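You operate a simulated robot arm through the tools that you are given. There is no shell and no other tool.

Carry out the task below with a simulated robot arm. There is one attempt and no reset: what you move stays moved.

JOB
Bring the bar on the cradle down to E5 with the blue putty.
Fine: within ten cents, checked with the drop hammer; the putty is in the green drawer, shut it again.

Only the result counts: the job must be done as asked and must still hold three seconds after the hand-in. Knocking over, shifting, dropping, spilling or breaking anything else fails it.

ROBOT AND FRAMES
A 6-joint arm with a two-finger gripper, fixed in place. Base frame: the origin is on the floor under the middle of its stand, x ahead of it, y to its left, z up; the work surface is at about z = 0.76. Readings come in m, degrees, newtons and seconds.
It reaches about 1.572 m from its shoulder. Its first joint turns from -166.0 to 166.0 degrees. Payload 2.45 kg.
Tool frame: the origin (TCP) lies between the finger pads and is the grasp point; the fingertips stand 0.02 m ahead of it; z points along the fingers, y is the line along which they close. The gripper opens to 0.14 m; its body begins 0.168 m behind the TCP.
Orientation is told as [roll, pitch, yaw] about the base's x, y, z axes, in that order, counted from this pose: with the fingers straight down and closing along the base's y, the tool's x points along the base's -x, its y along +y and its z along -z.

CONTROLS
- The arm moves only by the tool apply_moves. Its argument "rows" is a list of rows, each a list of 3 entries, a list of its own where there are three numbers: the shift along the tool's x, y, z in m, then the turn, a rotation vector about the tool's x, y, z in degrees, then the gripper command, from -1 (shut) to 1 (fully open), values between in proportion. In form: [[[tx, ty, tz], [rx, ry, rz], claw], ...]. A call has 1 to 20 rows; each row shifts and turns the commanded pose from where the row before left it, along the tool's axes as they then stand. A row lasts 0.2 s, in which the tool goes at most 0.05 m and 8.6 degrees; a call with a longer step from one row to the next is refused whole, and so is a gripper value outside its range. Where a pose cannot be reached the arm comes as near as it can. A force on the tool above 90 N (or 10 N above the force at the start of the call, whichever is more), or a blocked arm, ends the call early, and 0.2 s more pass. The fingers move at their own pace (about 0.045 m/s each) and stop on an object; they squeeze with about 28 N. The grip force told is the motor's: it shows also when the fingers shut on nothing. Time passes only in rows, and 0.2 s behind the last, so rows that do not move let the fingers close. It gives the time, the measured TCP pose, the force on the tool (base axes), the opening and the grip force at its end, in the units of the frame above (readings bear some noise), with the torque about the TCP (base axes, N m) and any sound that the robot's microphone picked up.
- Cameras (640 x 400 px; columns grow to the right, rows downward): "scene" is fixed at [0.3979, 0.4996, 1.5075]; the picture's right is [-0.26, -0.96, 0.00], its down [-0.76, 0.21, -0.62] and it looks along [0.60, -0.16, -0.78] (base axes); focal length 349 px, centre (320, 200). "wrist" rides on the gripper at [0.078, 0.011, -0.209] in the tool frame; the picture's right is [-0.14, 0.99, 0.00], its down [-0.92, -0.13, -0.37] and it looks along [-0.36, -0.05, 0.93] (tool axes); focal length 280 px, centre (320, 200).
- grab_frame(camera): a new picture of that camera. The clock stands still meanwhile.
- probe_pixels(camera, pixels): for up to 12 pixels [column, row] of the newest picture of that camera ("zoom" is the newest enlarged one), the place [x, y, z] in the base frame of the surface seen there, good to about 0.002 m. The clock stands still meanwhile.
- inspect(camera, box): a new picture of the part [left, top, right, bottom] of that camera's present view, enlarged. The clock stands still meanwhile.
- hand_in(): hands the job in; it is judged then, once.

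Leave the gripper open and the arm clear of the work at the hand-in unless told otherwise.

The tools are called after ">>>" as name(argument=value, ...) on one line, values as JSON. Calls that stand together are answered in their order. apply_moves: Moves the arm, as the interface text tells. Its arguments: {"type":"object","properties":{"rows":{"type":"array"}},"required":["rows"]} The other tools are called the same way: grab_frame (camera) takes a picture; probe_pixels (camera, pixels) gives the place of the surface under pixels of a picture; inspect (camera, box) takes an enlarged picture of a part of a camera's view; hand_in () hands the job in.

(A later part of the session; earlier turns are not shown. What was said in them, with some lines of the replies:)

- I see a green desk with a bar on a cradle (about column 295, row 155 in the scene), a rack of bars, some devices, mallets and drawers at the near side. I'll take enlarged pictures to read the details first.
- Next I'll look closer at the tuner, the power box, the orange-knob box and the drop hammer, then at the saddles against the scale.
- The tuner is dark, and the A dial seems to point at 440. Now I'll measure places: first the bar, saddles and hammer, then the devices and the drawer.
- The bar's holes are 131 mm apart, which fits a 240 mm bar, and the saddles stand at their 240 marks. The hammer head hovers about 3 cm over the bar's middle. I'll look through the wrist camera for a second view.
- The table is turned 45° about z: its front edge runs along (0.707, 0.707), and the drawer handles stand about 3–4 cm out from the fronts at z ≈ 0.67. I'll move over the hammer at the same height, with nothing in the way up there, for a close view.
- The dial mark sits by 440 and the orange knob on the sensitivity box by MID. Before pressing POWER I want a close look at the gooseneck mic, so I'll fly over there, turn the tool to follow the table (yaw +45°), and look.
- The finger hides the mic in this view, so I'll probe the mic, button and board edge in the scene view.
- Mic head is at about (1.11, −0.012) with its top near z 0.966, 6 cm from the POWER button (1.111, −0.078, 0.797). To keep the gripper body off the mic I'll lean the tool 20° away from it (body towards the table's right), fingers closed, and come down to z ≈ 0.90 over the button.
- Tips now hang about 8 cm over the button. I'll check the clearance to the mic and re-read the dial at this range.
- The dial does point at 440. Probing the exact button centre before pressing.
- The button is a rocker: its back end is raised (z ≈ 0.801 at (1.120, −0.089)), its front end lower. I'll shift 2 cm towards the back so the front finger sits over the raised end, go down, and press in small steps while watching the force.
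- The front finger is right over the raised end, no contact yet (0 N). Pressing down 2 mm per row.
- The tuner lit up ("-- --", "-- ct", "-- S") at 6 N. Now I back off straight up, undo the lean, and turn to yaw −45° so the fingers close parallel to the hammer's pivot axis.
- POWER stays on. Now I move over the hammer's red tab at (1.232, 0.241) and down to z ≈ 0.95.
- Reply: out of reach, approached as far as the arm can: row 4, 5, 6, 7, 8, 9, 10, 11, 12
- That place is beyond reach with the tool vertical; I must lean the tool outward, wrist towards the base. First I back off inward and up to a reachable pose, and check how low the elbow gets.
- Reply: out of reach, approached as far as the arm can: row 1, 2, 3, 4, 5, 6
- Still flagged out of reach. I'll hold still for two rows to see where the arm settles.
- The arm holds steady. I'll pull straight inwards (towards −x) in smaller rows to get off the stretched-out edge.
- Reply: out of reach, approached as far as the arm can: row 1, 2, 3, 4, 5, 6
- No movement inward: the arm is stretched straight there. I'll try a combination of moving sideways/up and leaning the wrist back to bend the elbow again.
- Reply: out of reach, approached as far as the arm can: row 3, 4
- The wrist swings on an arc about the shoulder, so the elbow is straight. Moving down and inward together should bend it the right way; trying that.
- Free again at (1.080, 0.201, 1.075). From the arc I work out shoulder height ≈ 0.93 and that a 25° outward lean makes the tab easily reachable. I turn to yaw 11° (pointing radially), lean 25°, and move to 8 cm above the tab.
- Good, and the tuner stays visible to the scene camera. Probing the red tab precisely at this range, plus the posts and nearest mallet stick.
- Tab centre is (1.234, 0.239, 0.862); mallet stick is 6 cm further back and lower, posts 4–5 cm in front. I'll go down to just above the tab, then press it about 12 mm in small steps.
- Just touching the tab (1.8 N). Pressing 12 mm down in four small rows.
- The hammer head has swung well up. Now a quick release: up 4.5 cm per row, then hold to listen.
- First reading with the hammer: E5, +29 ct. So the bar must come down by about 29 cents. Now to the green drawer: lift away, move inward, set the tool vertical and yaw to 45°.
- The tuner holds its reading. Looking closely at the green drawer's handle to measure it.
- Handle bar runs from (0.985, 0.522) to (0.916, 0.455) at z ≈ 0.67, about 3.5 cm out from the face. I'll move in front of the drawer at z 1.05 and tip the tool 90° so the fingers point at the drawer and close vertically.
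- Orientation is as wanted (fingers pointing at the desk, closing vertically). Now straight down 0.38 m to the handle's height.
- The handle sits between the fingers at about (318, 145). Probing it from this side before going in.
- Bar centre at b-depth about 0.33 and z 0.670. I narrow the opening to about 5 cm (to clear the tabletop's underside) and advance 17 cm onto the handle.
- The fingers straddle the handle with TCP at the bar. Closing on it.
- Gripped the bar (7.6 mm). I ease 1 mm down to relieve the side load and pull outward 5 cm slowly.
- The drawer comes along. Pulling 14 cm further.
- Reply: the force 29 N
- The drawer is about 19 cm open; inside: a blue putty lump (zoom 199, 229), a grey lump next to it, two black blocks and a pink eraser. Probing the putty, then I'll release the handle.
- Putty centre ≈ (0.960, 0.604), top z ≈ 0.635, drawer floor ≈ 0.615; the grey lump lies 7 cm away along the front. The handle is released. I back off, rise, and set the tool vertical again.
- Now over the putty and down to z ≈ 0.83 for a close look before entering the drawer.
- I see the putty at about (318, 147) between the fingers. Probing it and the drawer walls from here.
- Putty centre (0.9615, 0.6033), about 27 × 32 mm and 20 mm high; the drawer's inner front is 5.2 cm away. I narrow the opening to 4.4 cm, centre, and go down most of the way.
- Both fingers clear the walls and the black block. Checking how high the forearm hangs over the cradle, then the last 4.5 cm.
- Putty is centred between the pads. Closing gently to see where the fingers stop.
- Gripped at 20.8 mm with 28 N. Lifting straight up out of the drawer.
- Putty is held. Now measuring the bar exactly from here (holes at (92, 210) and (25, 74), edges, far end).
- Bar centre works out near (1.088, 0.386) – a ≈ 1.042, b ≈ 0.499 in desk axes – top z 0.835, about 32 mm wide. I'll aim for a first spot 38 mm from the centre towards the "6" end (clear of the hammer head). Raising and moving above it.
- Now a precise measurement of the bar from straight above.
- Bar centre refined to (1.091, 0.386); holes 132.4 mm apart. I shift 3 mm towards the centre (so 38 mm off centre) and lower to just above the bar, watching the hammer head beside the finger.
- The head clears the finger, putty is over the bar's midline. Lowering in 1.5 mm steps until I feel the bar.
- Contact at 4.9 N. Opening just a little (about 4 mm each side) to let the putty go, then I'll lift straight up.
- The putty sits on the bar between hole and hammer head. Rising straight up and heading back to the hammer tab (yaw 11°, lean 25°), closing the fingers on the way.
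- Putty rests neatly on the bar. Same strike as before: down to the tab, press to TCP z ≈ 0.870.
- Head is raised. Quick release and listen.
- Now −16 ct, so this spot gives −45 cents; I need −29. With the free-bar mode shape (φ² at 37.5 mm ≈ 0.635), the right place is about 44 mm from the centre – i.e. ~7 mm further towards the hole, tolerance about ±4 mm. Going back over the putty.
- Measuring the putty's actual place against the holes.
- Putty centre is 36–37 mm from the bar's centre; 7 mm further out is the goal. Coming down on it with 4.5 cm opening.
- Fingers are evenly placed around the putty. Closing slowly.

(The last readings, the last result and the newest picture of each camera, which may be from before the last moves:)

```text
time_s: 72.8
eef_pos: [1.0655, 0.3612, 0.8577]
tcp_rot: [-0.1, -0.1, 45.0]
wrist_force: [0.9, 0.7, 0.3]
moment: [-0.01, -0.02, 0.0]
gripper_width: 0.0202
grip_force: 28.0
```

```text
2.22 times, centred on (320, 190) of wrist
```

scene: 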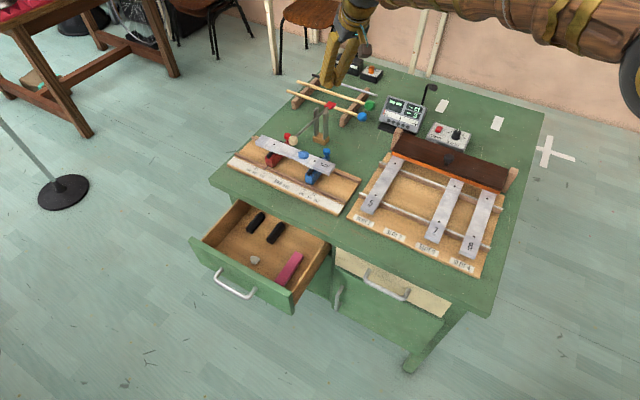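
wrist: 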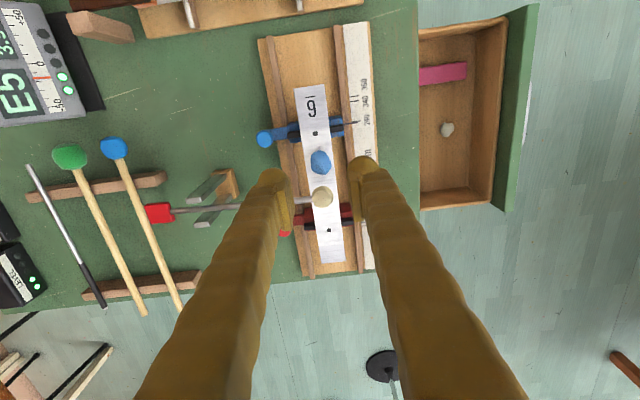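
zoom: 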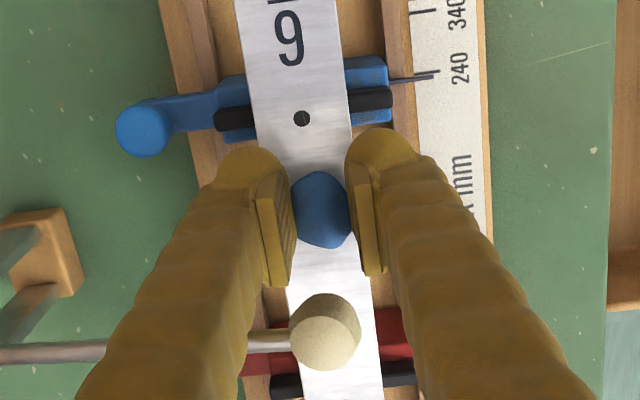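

Held again (20.2 mm) and the bar has not moved. Lifting 2 mm to see whether the putty comes off or drags the bar.

>>> apply_moves(rows=[[[0, 0, -0.001], [0, 0, 0], -0.78], [[0, 0, -0.001], [0, 0, 0], -0.78]])

>>> inspect(camera="scene", box=[270, 130, 340, 190])

```text
time_s: 73.4
eef_pos: [1.0649, 0.3619, 0.8592]
tcp_rot: [0.0, 0.0, 45.0]
wrist_force: [0.0, 0.0, -0.2]
moment: [-0.01, 0.0, 0.0]
gripper_width: 0.0199
grip_force: 28.0
```

```text
6.67 times, centred on (305, 160) of scene
```

zoom: 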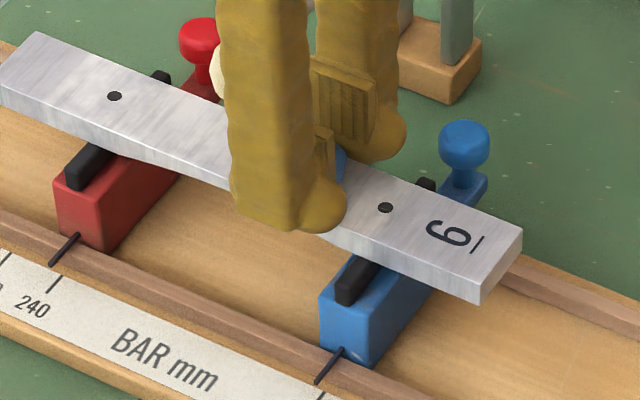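

No load and the bar stays put: the putty comes off freely. Lifting 4 mm more, shifting 7 mm towards the "6" end (tool +x), and checking.

>>> apply_moves(rows=[[[0, 0, -0.004], [0, 0, 0], -0.78], [[0.0035, 0, 0], [0, 0, 0], -0.78], [[0.0035, 0, 0], [0, 0, 0], -0.78], [[0, 0, 0], [0, 0, 0], -0.78]])

>>> inspect(camera="wrist", box=[230, 100, 410, 280])

>>> inspect(camera="scene", box=[270, 130, 340, 190])

```text
time_s: 74.4
eef_pos: [1.0595, 0.3565, 0.864]
tcp_rot: [-0.1, -0.1, 44.9]
wrist_force: [0.1, 0.4, -0.7]
moment: [0.0, 0.02, 0.0]
gripper_width: 0.02
grip_force: 27.8
```

```text
2.22 times, centred on (320, 190) of wrist
```

zoom: 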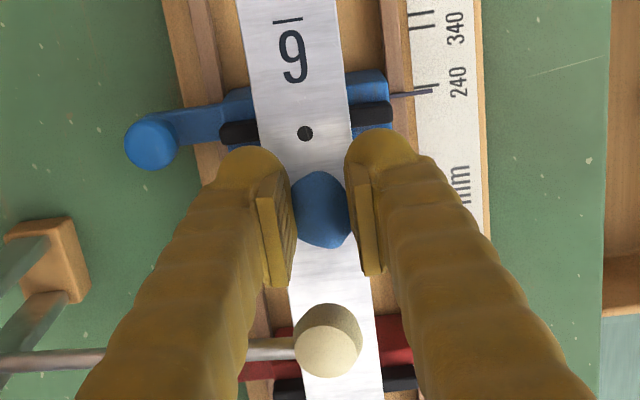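

```text
6.67 times, centred on (305, 160) of scene
```

zoom: 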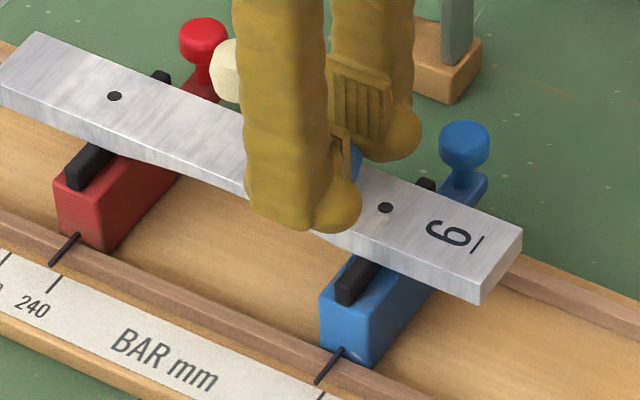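

Putty moves along with the gripper, bar undisturbed. Lowering to contact again.

>>> apply_moves(rows=[[[0, 0, 0.003], [0, 0, 0], -0.78], [[0, 0, 0.0015], [0, 0, 0], -0.78], [[0, 0, 0.001], [0, 0, 0], -0.78], [[0, 0, 0], [0, 0, 0], -0.78]])

```text
time_s: 75.4
eef_pos: [1.059, 0.3566, 0.8586]
tcp_rot: [-0.1, -0.1, 45.0]
wrist_force: [0.3, 0.7, 0.0]
moment: [-0.01, 0.0, -0.01]
gripper_width: 0.0202
grip_force: 28.0
```

>>> apply_moves(rows=[[[0, 0, 0.001], [0, 0, 0], -0.78], [[0, 0, 0], [0, 0, 0], -0.78]])

```text
time_s: 76.0
eef_pos: [1.0597, 0.3563, 0.858]
tcp_rot: [-0.1, -0.1, 45.1]
wrist_force: [-0.3, -0.1, 3.4]
moment: [0.03, 0.0, 0.03]
gripper_width: 0.0201
grip_force: 28.0
```

Contact at 3.4 N. Opening, then lifting away.

>>> apply_moves(rows=[[[0, 0, 0], [0, 0, 0], -0.65], [[0, 0, 0], [0, 0, 0], -0.55], [[0, 0, 0], [0, 0, 0], -0.5]])

>>> inspect(camera="wrist", box=[230, 100, 410, 280])

```text
time_s: 76.8
eef_pos: [1.0598, 0.3565, 0.8572]
tcp_rot: [0.1, -0.1, 45.0]
wrist_force: [-0.8, -1.0, -0.2]
moment: [-0.02, -0.01, 0.01]
gripper_width: 0.0352
grip_force: 0.0
```

```text
2.22 times, centred on (320, 190) of wrist
```

zoom: 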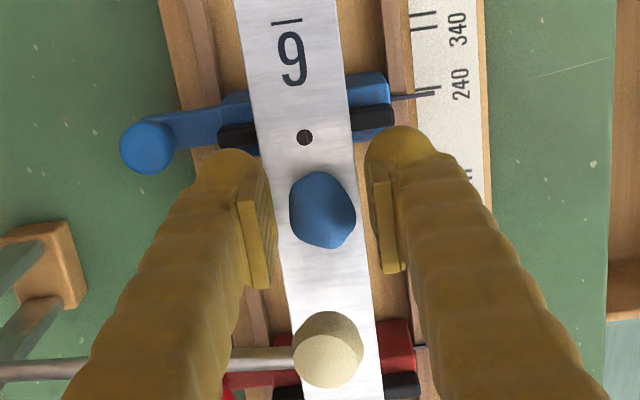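

Putty placed. Up, over to the hammer tab again with the same pose.

>>> apply_moves(rows=[[[0, 0, -0.02], [0, 0, 0], -0.5], [[0, 0, -0.0435], [0, 0, 0], -0.5], [[0, 0, -0.0435], [0, 0, 0], -0.5], [[0, 0, -0.0435], [0, 0, 0], -0.5], [[0, 0, -0.0435], [0, 0, 0], -0.5], [[0, 0, 0], [0, 0, 8.5], -1], [[0, 0, 0], [0, 0, 8.5], -1], [[0, 0, 0], [0, 0, 8.5], -1], [[0, 0, 0], [0, 0, 8.5], -1], [[0, 0, 0], [0, -8.33, 0], -1], [[0, 0, 0], [0, -8.33, 0], -1], [[0, 0, 0], [0, -8.34, 0], -1], [[-0.0159, -0.0254, 0.0258], [0, 0, 0], -1], [[-0.0159, -0.0254, 0.0258], [0, 0, 0], -1], [[-0.0159, -0.0254, 0.0258], [0, 0, 0], -1], [[-0.0159, -0.0254, 0.0258], [0, 0, 0], -1], [[-0.0159, -0.0254, 0.0258], [0, 0, 0], -1], [[-0.0159, -0.0254, 0.0258], [0, 0, 0], -1]])

>>> inspect(camera="scene", box=[240, 80, 440, 200])

```text
time_s: 80.6
eef_pos: [1.2373, 0.2356, 0.955]
tcp_rot: [0.0, -25.2, 11.0]
wrist_force: [0.3, 0.0, 0.5]
moment: [-0.06, 0.03, -0.03]
gripper_width: 0.0
grip_force: 28.2
```

```text
3.20 times, centred on (340, 140) of scene
```

zoom: 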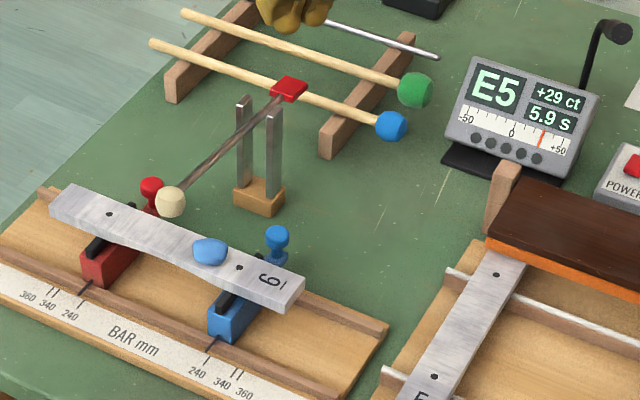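

The display shows +29 ct at 5.9 s — it heard the bar ringing on while the putty was lifted off. Now a fresh strike: down and press to z ≈ 0.868.

>>> apply_moves(rows=[[[0.01268, 0, 0.02719], [0, 0, 0], -1], [[0.01268, 0, 0.02719], [0, 0, 0], -1], [[0.0038, 0, 0.00816], [0, 0, 0], -1], [[0.00127, 0, 0.00272], [0, 0, 0], -1], [[0.00127, 0, 0.00272], [0, 0, 0], -1], [[0.00127, 0, 0.00272], [0, 0, 0], -1], [[0.00127, 0, 0.00272], [0, 0, 0], -1], [[0.00127, 0, 0.00272], [0, 0, 0], -1], [[0, 0, 0], [0, 0, 0], -1]])

>>> apply_moves(rows=[[[-0.019, 0, -0.0408], [0, 0, 0], -1], [[0, 0, 0], [0, 0, 0], -1], [[0, 0, 0], [0, 0, 0], -1]])

>>> inspect(camera="scene", box=[340, 80, 440, 150])

>>> inspect(camera="scene", box=[240, 110, 360, 200])

```text
time_s: 82.6
eef_pos: [1.2371, 0.2346, 0.8676]
tcp_rot: [0.0, -25.2, 11.0]
wrist_force: [-0.2, 0.6, 0.7]
moment: [0.02, 0.01, -0.03]
gripper_width: 0.0002
grip_force: 27.5
```

```text
time_s: 83.4
eef_pos: [1.2368, 0.2353, 0.9124]
tcp_rot: [0.0, -25.1, 11.0]
wrist_force: [0.8, -0.2, -0.2]
moment: [0.01, -0.02, -0.01]
gripper_width: 0.0001
grip_force: 27.9
```

```text
5.71 times, centred on (390, 115) of scene
```

zoom: 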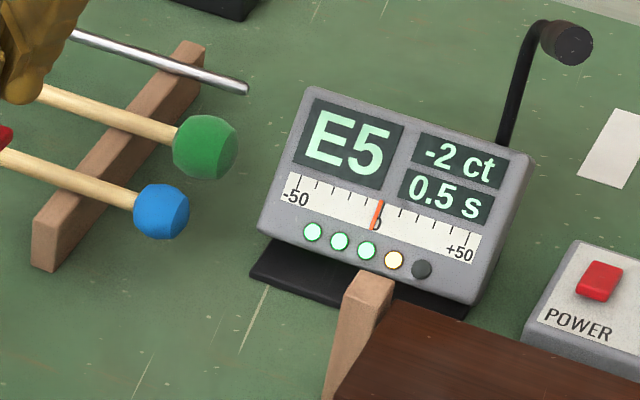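

```text
4.44 times, centred on (300, 155) of scene
```

zoom: 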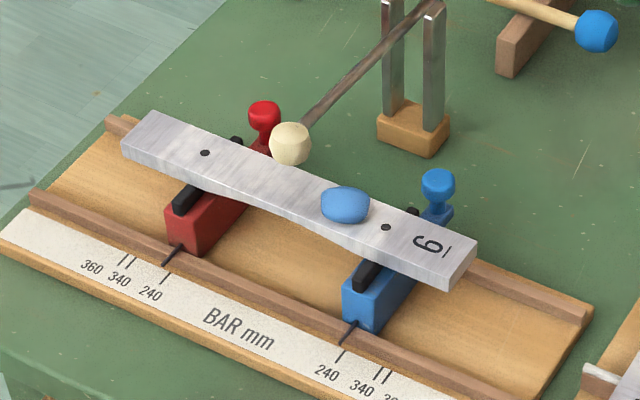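

−2 ct: well inside ten cents. Now shut the drawer. First back away from the hammer, inward, and set the tool vertical at yaw 45° as before.

>>> apply_moves(rows=[[[-0.019, 0, -0.0408], [0, 0, 0], -1], [[-0.019, 0, -0.0408], [0, 0, 0], -1], [[-0.019, 0, -0.0408], [0, 0, 0], -1], [[0.0339, 0.0233, -0.0158], [0, 0, 0], -0.3], [[0.0339, 0.0233, -0.0158], [0, 0, 0], -0.3], [[0.0339, 0.0233, -0.0158], [0, 0, 0], -0.3], [[0.0339, 0.0233, -0.0158], [0, 0, 0], -0.3], [[0.0339, 0.0233, -0.0158], [0, 0, 0], -0.3], [[0.0339, 0.0233, -0.0158], [0, 0, 0], -0.3], [[0.0339, 0.0233, -0.0158], [0, 0, 0], -0.3], [[0, 0, 0], [0, 8.33, 0], -0.3], [[0, 0, 0], [0, 8.33, 0], -0.3], [[0, 0, 0], [0, 8.34, 0], -0.3], [[0, 0, 0], [0, 0, -8.5], -0.3], [[0, 0, 0], [0, 0, -8.5], -0.3], [[0, 0, 0], [0, 0, -8.5], -0.3], [[0, 0, 0], [0, 0, -8.5], -0.3]])

>>> apply_moves(rows=[[[-0.01052, 0.04084, 0], [0, 0, 0], -0.3], [[-0.01052, 0.04084, 0], [0, 0, 0], -0.3], [[-0.01052, 0.04084, 0], [0, 0, 0], -0.3], [[-0.01052, 0.04084, 0], [0, 0, 0], -0.3], [[-0.01052, 0.04084, 0], [0, 0, 0], -0.3], [[-0.01052, 0.04084, 0], [0, 0, 0], -0.3], [[-0.01052, 0.04084, 0], [0, 0, 0], -0.3], [[-0.01052, 0.04084, 0], [0, 0, 0], -0.3], [[-0.01052, 0.04084, 0], [0, 0, 0], -0.3], [[-0.01052, 0.04084, 0], [0, 0, 0], -0.3]])

>>> apply_moves(rows=[[[0, 0, 0], [8.18, 0, 0], -0.3], [[0, 0, 0], [8.18, 0, 0], -0.3], [[0, 0, 0], [8.18, 0, 0], -0.3], [[0, 0, 0], [8.18, 0, 0], -0.3], [[0, 0, 0], [8.18, 0, 0], -0.3], [[0, 0, 0], [8.18, 0, 0], -0.3], [[0, 0, 0], [8.18, 0, 0], -0.3], [[0, 0, 0], [8.18, 0, 0], -0.3], [[0, 0, 0], [8.18, 0, 0], -0.3], [[0, 0, 0], [8.18, 0, 0], -0.3], [[0, 0, 0], [8.2, 0, 0], -0.3]])

>>> grab_frame(camera="scene")

```text
time_s: 87.0
eef_pos: [0.9493, 0.3457, 1.0466]
tcp_rot: [0.0, -0.1, 45.0]
wrist_force: [0.1, -0.7, 0.1]
moment: [-0.03, 0.03, -0.01]
gripper_width: 0.0489
grip_force: 0.0
```

```text
time_s: 89.2
eef_pos: [0.7353, 0.7089, 1.0482]
tcp_rot: [-0.1, -0.1, 44.9]
wrist_force: [-0.3, 0.1, 0.5]
moment: [0.01, 0.01, -0.01]
gripper_width: 0.0493
grip_force: 0.0
```

```text
time_s: 91.6
eef_pos: [0.7352, 0.7094, 1.0472]
tcp_rot: [-90.1, -0.1, 44.9]
wrist_force: [-0.7, 0.8, 0.7]
moment: [0.07, 0.04, 0.04]
gripper_width: 0.049
grip_force: 0.0
```

```text
taken
```

scene: 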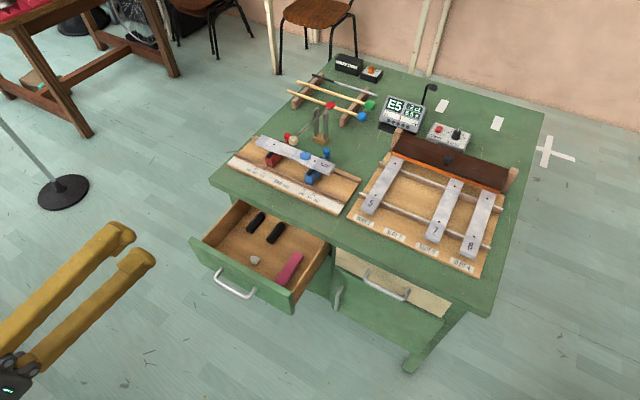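

Now straight down to handle height (z ≈ 0.67), in front of the handle.

>>> apply_moves(rows=[[[0, 0.042, 0], [0, 0, 0], -0.3], [[0, 0.042, 0], [0, 0, 0], -0.3], [[0, 0.042, 0], [0, 0, 0], -0.3], [[0, 0.042, 0], [0, 0, 0], -0.3], [[0, 0.042, 0], [0, 0, 0], -0.3], [[0, 0.042, 0], [0, 0, 0], -0.3], [[0, 0.042, 0], [0, 0, 0], -0.3], [[0, 0.042, 0], [0, 0, 0], -0.3], [[0, 0.042, 0], [0, 0, 0], -0.3]])

>>> grab_frame(camera="wrist")

>>> probe_pixels(camera="scene", pixels=[[235, 293], [225, 286], [245, 297]])

```text
time_s: 93.6
eef_pos: [0.7344, 0.7106, 0.6693]
tcp_rot: [-89.9, -0.2, 44.9]
wrist_force: [-0.2, 0.2, 1.0]
moment: [0.07, 0.07, -0.07]
gripper_width: 0.0487
grip_force: 0.1
```

```text
taken
```

wrist: 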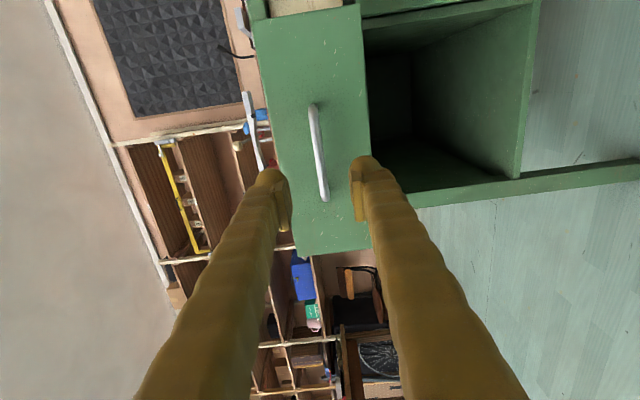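

```text
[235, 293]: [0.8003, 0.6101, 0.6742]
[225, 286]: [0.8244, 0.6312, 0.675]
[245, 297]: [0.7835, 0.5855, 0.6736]
```

The handle (about (318, 150)) is between the fingers. Advancing 12 cm onto it and gripping.

>>> apply_moves(rows=[[[0.001, 0, 0.045], [0, 0, 0], -0.3], [[0.001, 0, 0.045], [0, 0, 0], -0.3], [[0.001, 0, 0.02], [0, 0, 0], -0.3], [[0, 0, 0.011], [0, 0, 0], -0.3], [[0, 0, 0], [0, 0, 0], -1], [[0, 0, 0], [0, 0, 0], -1], [[0, 0, 0], [0, 0, 0], -1], [[0, 0, 0], [0, 0, 0], -1]])

>>> grab_frame(camera="wrist")

```text
time_s: 95.4
eef_pos: [0.8192, 0.6219, 0.6709]
tcp_rot: [-90.0, -0.1, 44.8]
wrist_force: [-3.0, -4.9, 16.6]
moment: [-0.16, 0.12, -0.19]
gripper_width: 0.0076
grip_force: 35.6
```

```text
taken
```

wrist: 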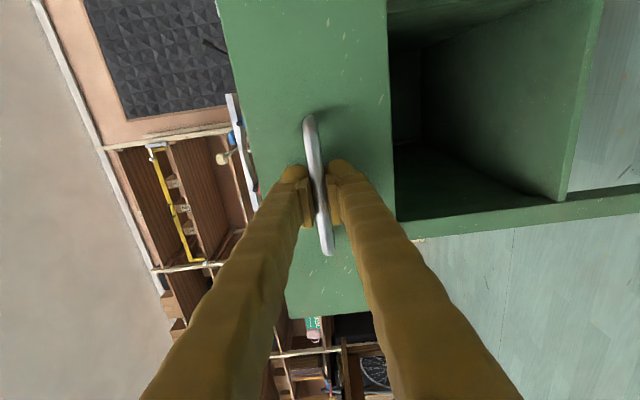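

Gripped; the handle presses the tool up a little (16 N), so I ease up 1.5 mm and start pushing the drawer in at about 6 cm/s.

>>> apply_moves(rows=[[[0, -0.0015, 0], [0, 0, 0], -1], [[0, 0, 0.006], [0, 0, 0], -1], [[0, 0, 0.012], [0, 0, 0], -1], [[0, 0, 0.012], [0, 0, 0], -1], [[0, 0, 0.012], [0, 0, 0], -1], [[0, 0, 0.012], [0, 0, 0], -1], [[0, 0, 0.012], [0, 0, 0], -1], [[0, 0, 0.012], [0, 0, 0], -1], [[0, 0, 0.012], [0, 0, 0], -1], [[0, 0, 0.012], [0, 0, 0], -1], [[0, 0, 0.012], [0, 0, 0], -1]])

>>> grab_frame(camera="scene")

```text
time_s: 97.8
eef_pos: [0.8997, 0.5413, 0.6703]
tcp_rot: [-90.0, -0.1, 45.0]
wrist_force: [12.7, 13.4, -19.2]
moment: [0.09, -0.04, -0.32]
gripper_width: 0.0073
grip_force: 35.3
```

```text
taken
```

scene: 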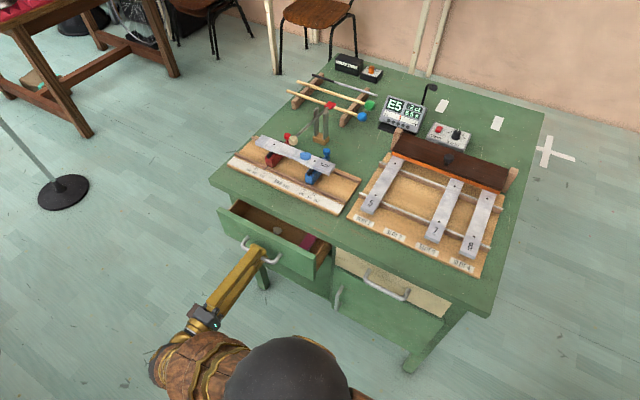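

Drawer more than half in. Small relief of the side load, then the rest, slower at the end.

>>> apply_moves(rows=[[[-0.0005, 0.001, 0], [0, 0, 0], -1], [[0, 0, 0.012], [0, 0, 0], -1], [[0, 0, 0.012], [0, 0, 0], -1], [[0, 0, 0.012], [0, 0, 0], -1], [[0, 0, 0.012], [0, 0, 0], -1], [[0, 0, 0.01], [0, 0, 0], -1], [[0, 0, 0.008], [0, 0, 0], -1], [[0, 0, 0.005], [0, 0, 0], -1]])

>>> inspect(camera="scene", box=[200, 180, 350, 280])

```text
time_s: 99.6
eef_pos: [0.9492, 0.4905, 0.6695]
tcp_rot: [-90.0, 0.1, 44.9]
wrist_force: [-9.1, -10.6, -5.5]
moment: [-0.05, 0.03, -0.12]
gripper_width: 0.0073
grip_force: 35.3
```

```text
4.00 times, centred on (275, 230) of scene
```

zoom: 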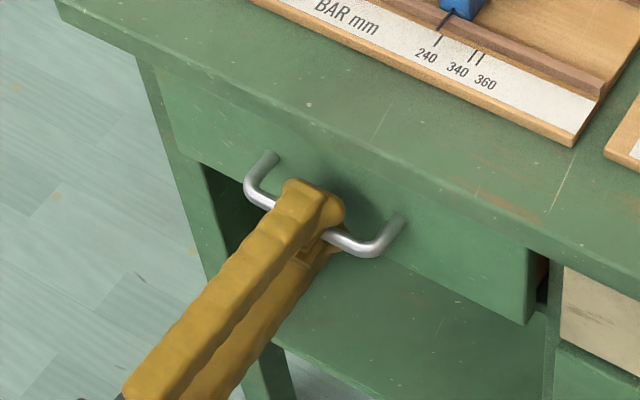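

About 6 mm remain. Pushing in 2 mm steps and watching the force.

>>> apply_moves(rows=[[[0, 0, 0.002], [0, 0, 0], -1], [[0, 0, 0.002], [0, 0, 0], -1], [[0, 0, 0.002], [0, 0, 0], -1]])

```text
time_s: 100.4
eef_pos: [0.9528, 0.4868, 0.6702]
tcp_rot: [-90.1, 0.1, 45.0]
wrist_force: [-21.3, -12.8, -3.0]
moment: [-0.02, 0.04, -0.11]
gripper_width: 0.0075
grip_force: 35.8
```

Now some push-back (~6 N along the drawer). Two more 1 mm steps to seat it.

>>> apply_moves(rows=[[[0.0005, 0, 0.001], [0, 0, 0], -1], [[0, 0, 0.001], [0, 0, 0], -1], [[0, 0, 0], [0, 0, 0], -1]])

>>> inspect(camera="scene", box=[200, 180, 350, 280])

>>> grab_frame(camera="wrist")

```text
time_s: 101.2
eef_pos: [0.9551, 0.485, 0.6697]
tcp_rot: [-90.0, 0.0, 45.1]
wrist_force: [-20.9, 19.5, -8.7]
moment: [-0.09, 0.09, 0.02]
gripper_width: 0.0071
grip_force: 36.0
```

```text
4.00 times, centred on (275, 230) of scene
```

zoom: 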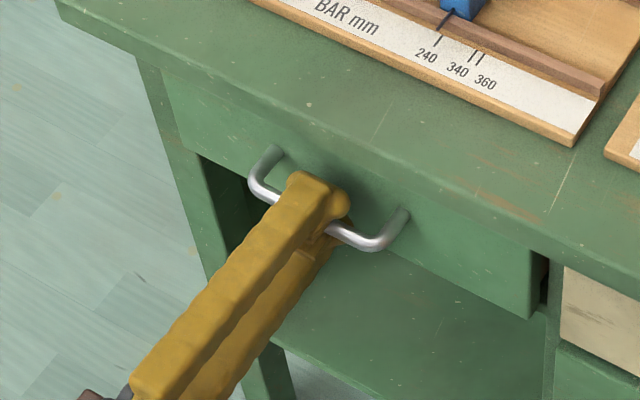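

```text
taken
```

wrist: 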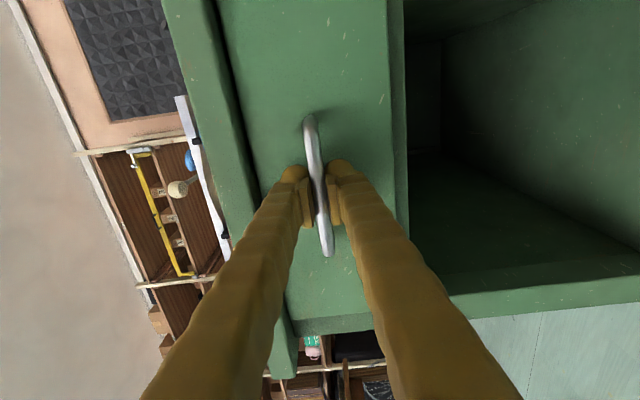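

28 N straight back: the drawer is at its stop and looks just as it did at the start. Opening the fingers and backing off.

>>> apply_moves(rows=[[[0, 0, 0], [0, 0, 0], -0.7], [[0, 0, 0], [0, 0, 0], -0.4], [[0, 0, 0], [0, 0, 0], -0.3], [[0, 0, -0.01], [0, 0, 0], -0.3], [[0, 0, -0.03], [0, 0, 0], -0.3], [[0, 0, -0.04], [0, 0, 0], -0.3], [[0, 0, -0.04], [0, 0, 0], -0.3], [[0, 0, -0.04], [0, 0, 0], -0.3]])

>>> grab_frame(camera="scene")

>>> inspect(camera="scene", box=[220, 180, 350, 270])

```text
time_s: 103.0
eef_pos: [0.8417, 0.5987, 0.6696]
tcp_rot: [-90.0, -0.1, 44.9]
wrist_force: [0.8, -1.2, -0.3]
moment: [-0.01, 0.0, -0.01]
gripper_width: 0.0492
grip_force: 0.0
```

```text
taken
```

scene: 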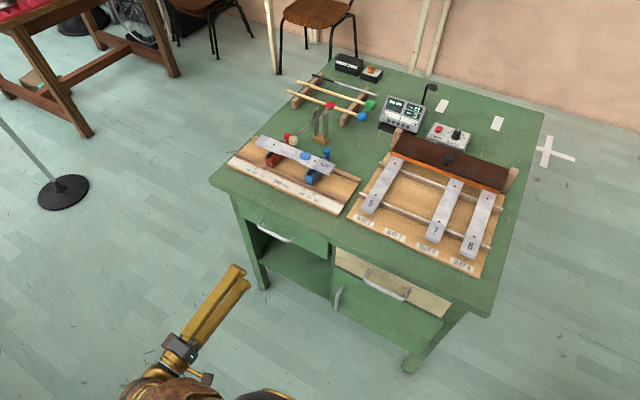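

```text
4.44 times, centred on (285, 225) of scene
```

zoom: 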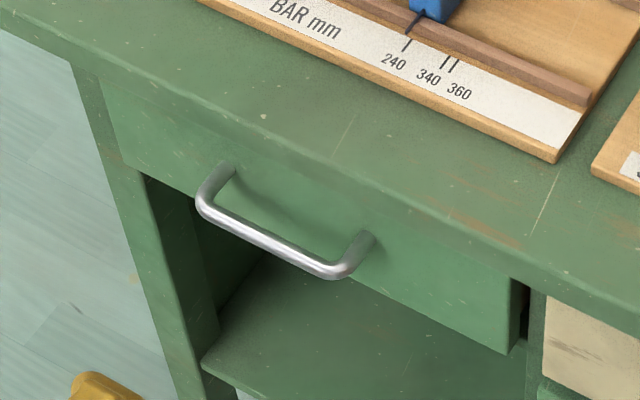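

The drawer looks fully shut. I compare with the start: same pixels of the drawer face and handle as probed at the beginning, and the bar/putty.

>>> probe_pixels(camera="scene", pixels=[[277, 225], [273.4, 235.2], [258.6, 226.8], [287, 241.2], [311, 250], [306, 155], [274, 145], [314, 162]])

>>> inspect(camera="scene", box=[240, 110, 360, 200])

>>> inspect(camera="scene", box=[376, 75, 476, 165])

```text
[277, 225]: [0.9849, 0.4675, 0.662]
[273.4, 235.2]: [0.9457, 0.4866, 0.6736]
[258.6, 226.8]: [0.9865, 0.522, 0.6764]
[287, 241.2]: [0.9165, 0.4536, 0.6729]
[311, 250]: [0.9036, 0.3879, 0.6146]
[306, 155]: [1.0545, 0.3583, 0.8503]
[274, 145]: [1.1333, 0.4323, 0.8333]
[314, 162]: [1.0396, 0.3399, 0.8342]
```

```text
4.44 times, centred on (300, 155) of scene
```

zoom: 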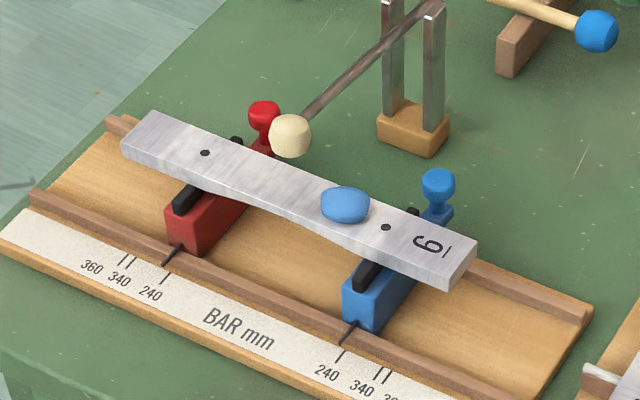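

```text
4.44 times, centred on (426, 120) of scene
```

zoom: 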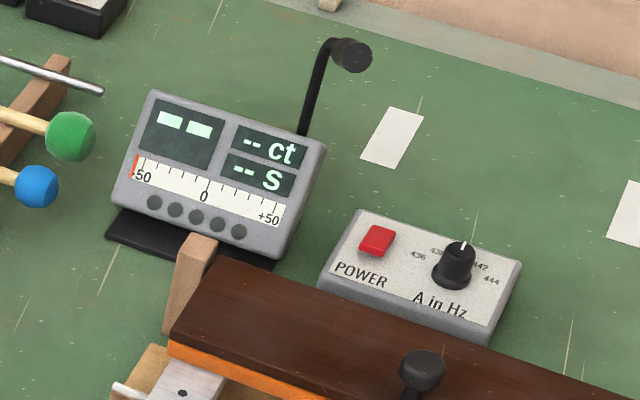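

Drawer face and handle match their starting places within a millimetre, bar and saddles are unmoved, putty sits where it read −2 ct. I back away further, open the gripper fully and raise the arm clear.

>>> apply_moves(rows=[[[0, 0, -0.04], [0, 0, 0], 0], [[0, 0, -0.04], [0, 0, 0], 0.5], [[0, 0, -0.04], [0, 0, 0], 1], [[0, -0.044, 0], [0, 0, 0], 1], [[0, -0.044, 0], [0, 0, 0], 1], [[0, -0.044, 0], [0, 0, 0], 1], [[0, -0.044, 0], [0, 0, 0], 1], [[0, -0.044, 0], [0, 0, 0], 1], [[0, -0.044, 0], [0, 0, 0], 1], [[0, -0.044, 0], [0, 0, 0], 1], [[0, -0.044, 0], [0, 0, 0], 1], [[0, 0, 0], [0, 0, 0], 1]])

>>> grab_frame(camera="scene")

```text
time_s: 105.6
eef_pos: [0.7576, 0.6817, 1.022]
tcp_rot: [-89.9, -0.1, 45.0]
wrist_force: [0.1, 0.2, -0.4]
moment: [0.0, -0.03, 0.0]
gripper_width: 0.1401
grip_force: 0.0
```

```text
taken
```

scene: 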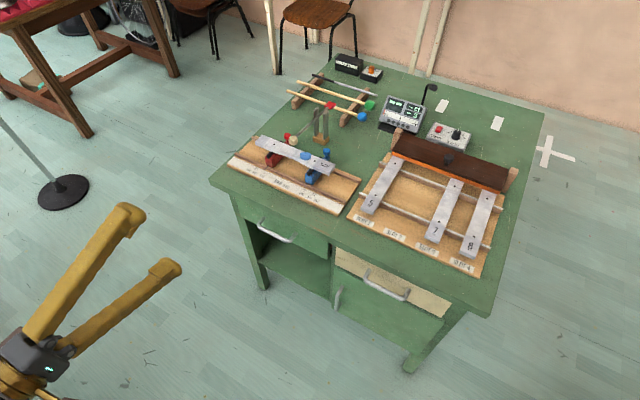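

The bar last read E5 −2 ct with the drop hammer, the putty rests on it, the green drawer is shut, nothing else has moved, and the open gripper is clear of the desk. Handing in.

>>> hand_in()

```text
The job is handed in.
```

The bar on the cradle is down to E5: the last drop-hammer strike read −2 cents on the tuner, with the A dial at 440. The job is handed in, but I got no verdict back.

- **Starting pitch:** the bar read E5 +29 cents before I added anything.
- **Putty:** I first set the blue putty about 37 mm from the bar's centre, on the side marked 6, and it read −16 cents. Moving it 7 mm further out brought it to −2. It sits loose on the bar, and it held its place through the final strike.
- **Drawer:** the green drawer is shut again. Its face and handle match their starting positions to within about 2 mm.
- **Everything else:** the bar and the saddles are where they started, and in the pictures nothing else on the desk has moved. I switched the tuner on to take the readings and left it on.

I did not strike the bar again after shutting the drawer. The putty looked unmoved and the bar's holes probed at the same places. The gripper is open and the arm is clear of the desk.
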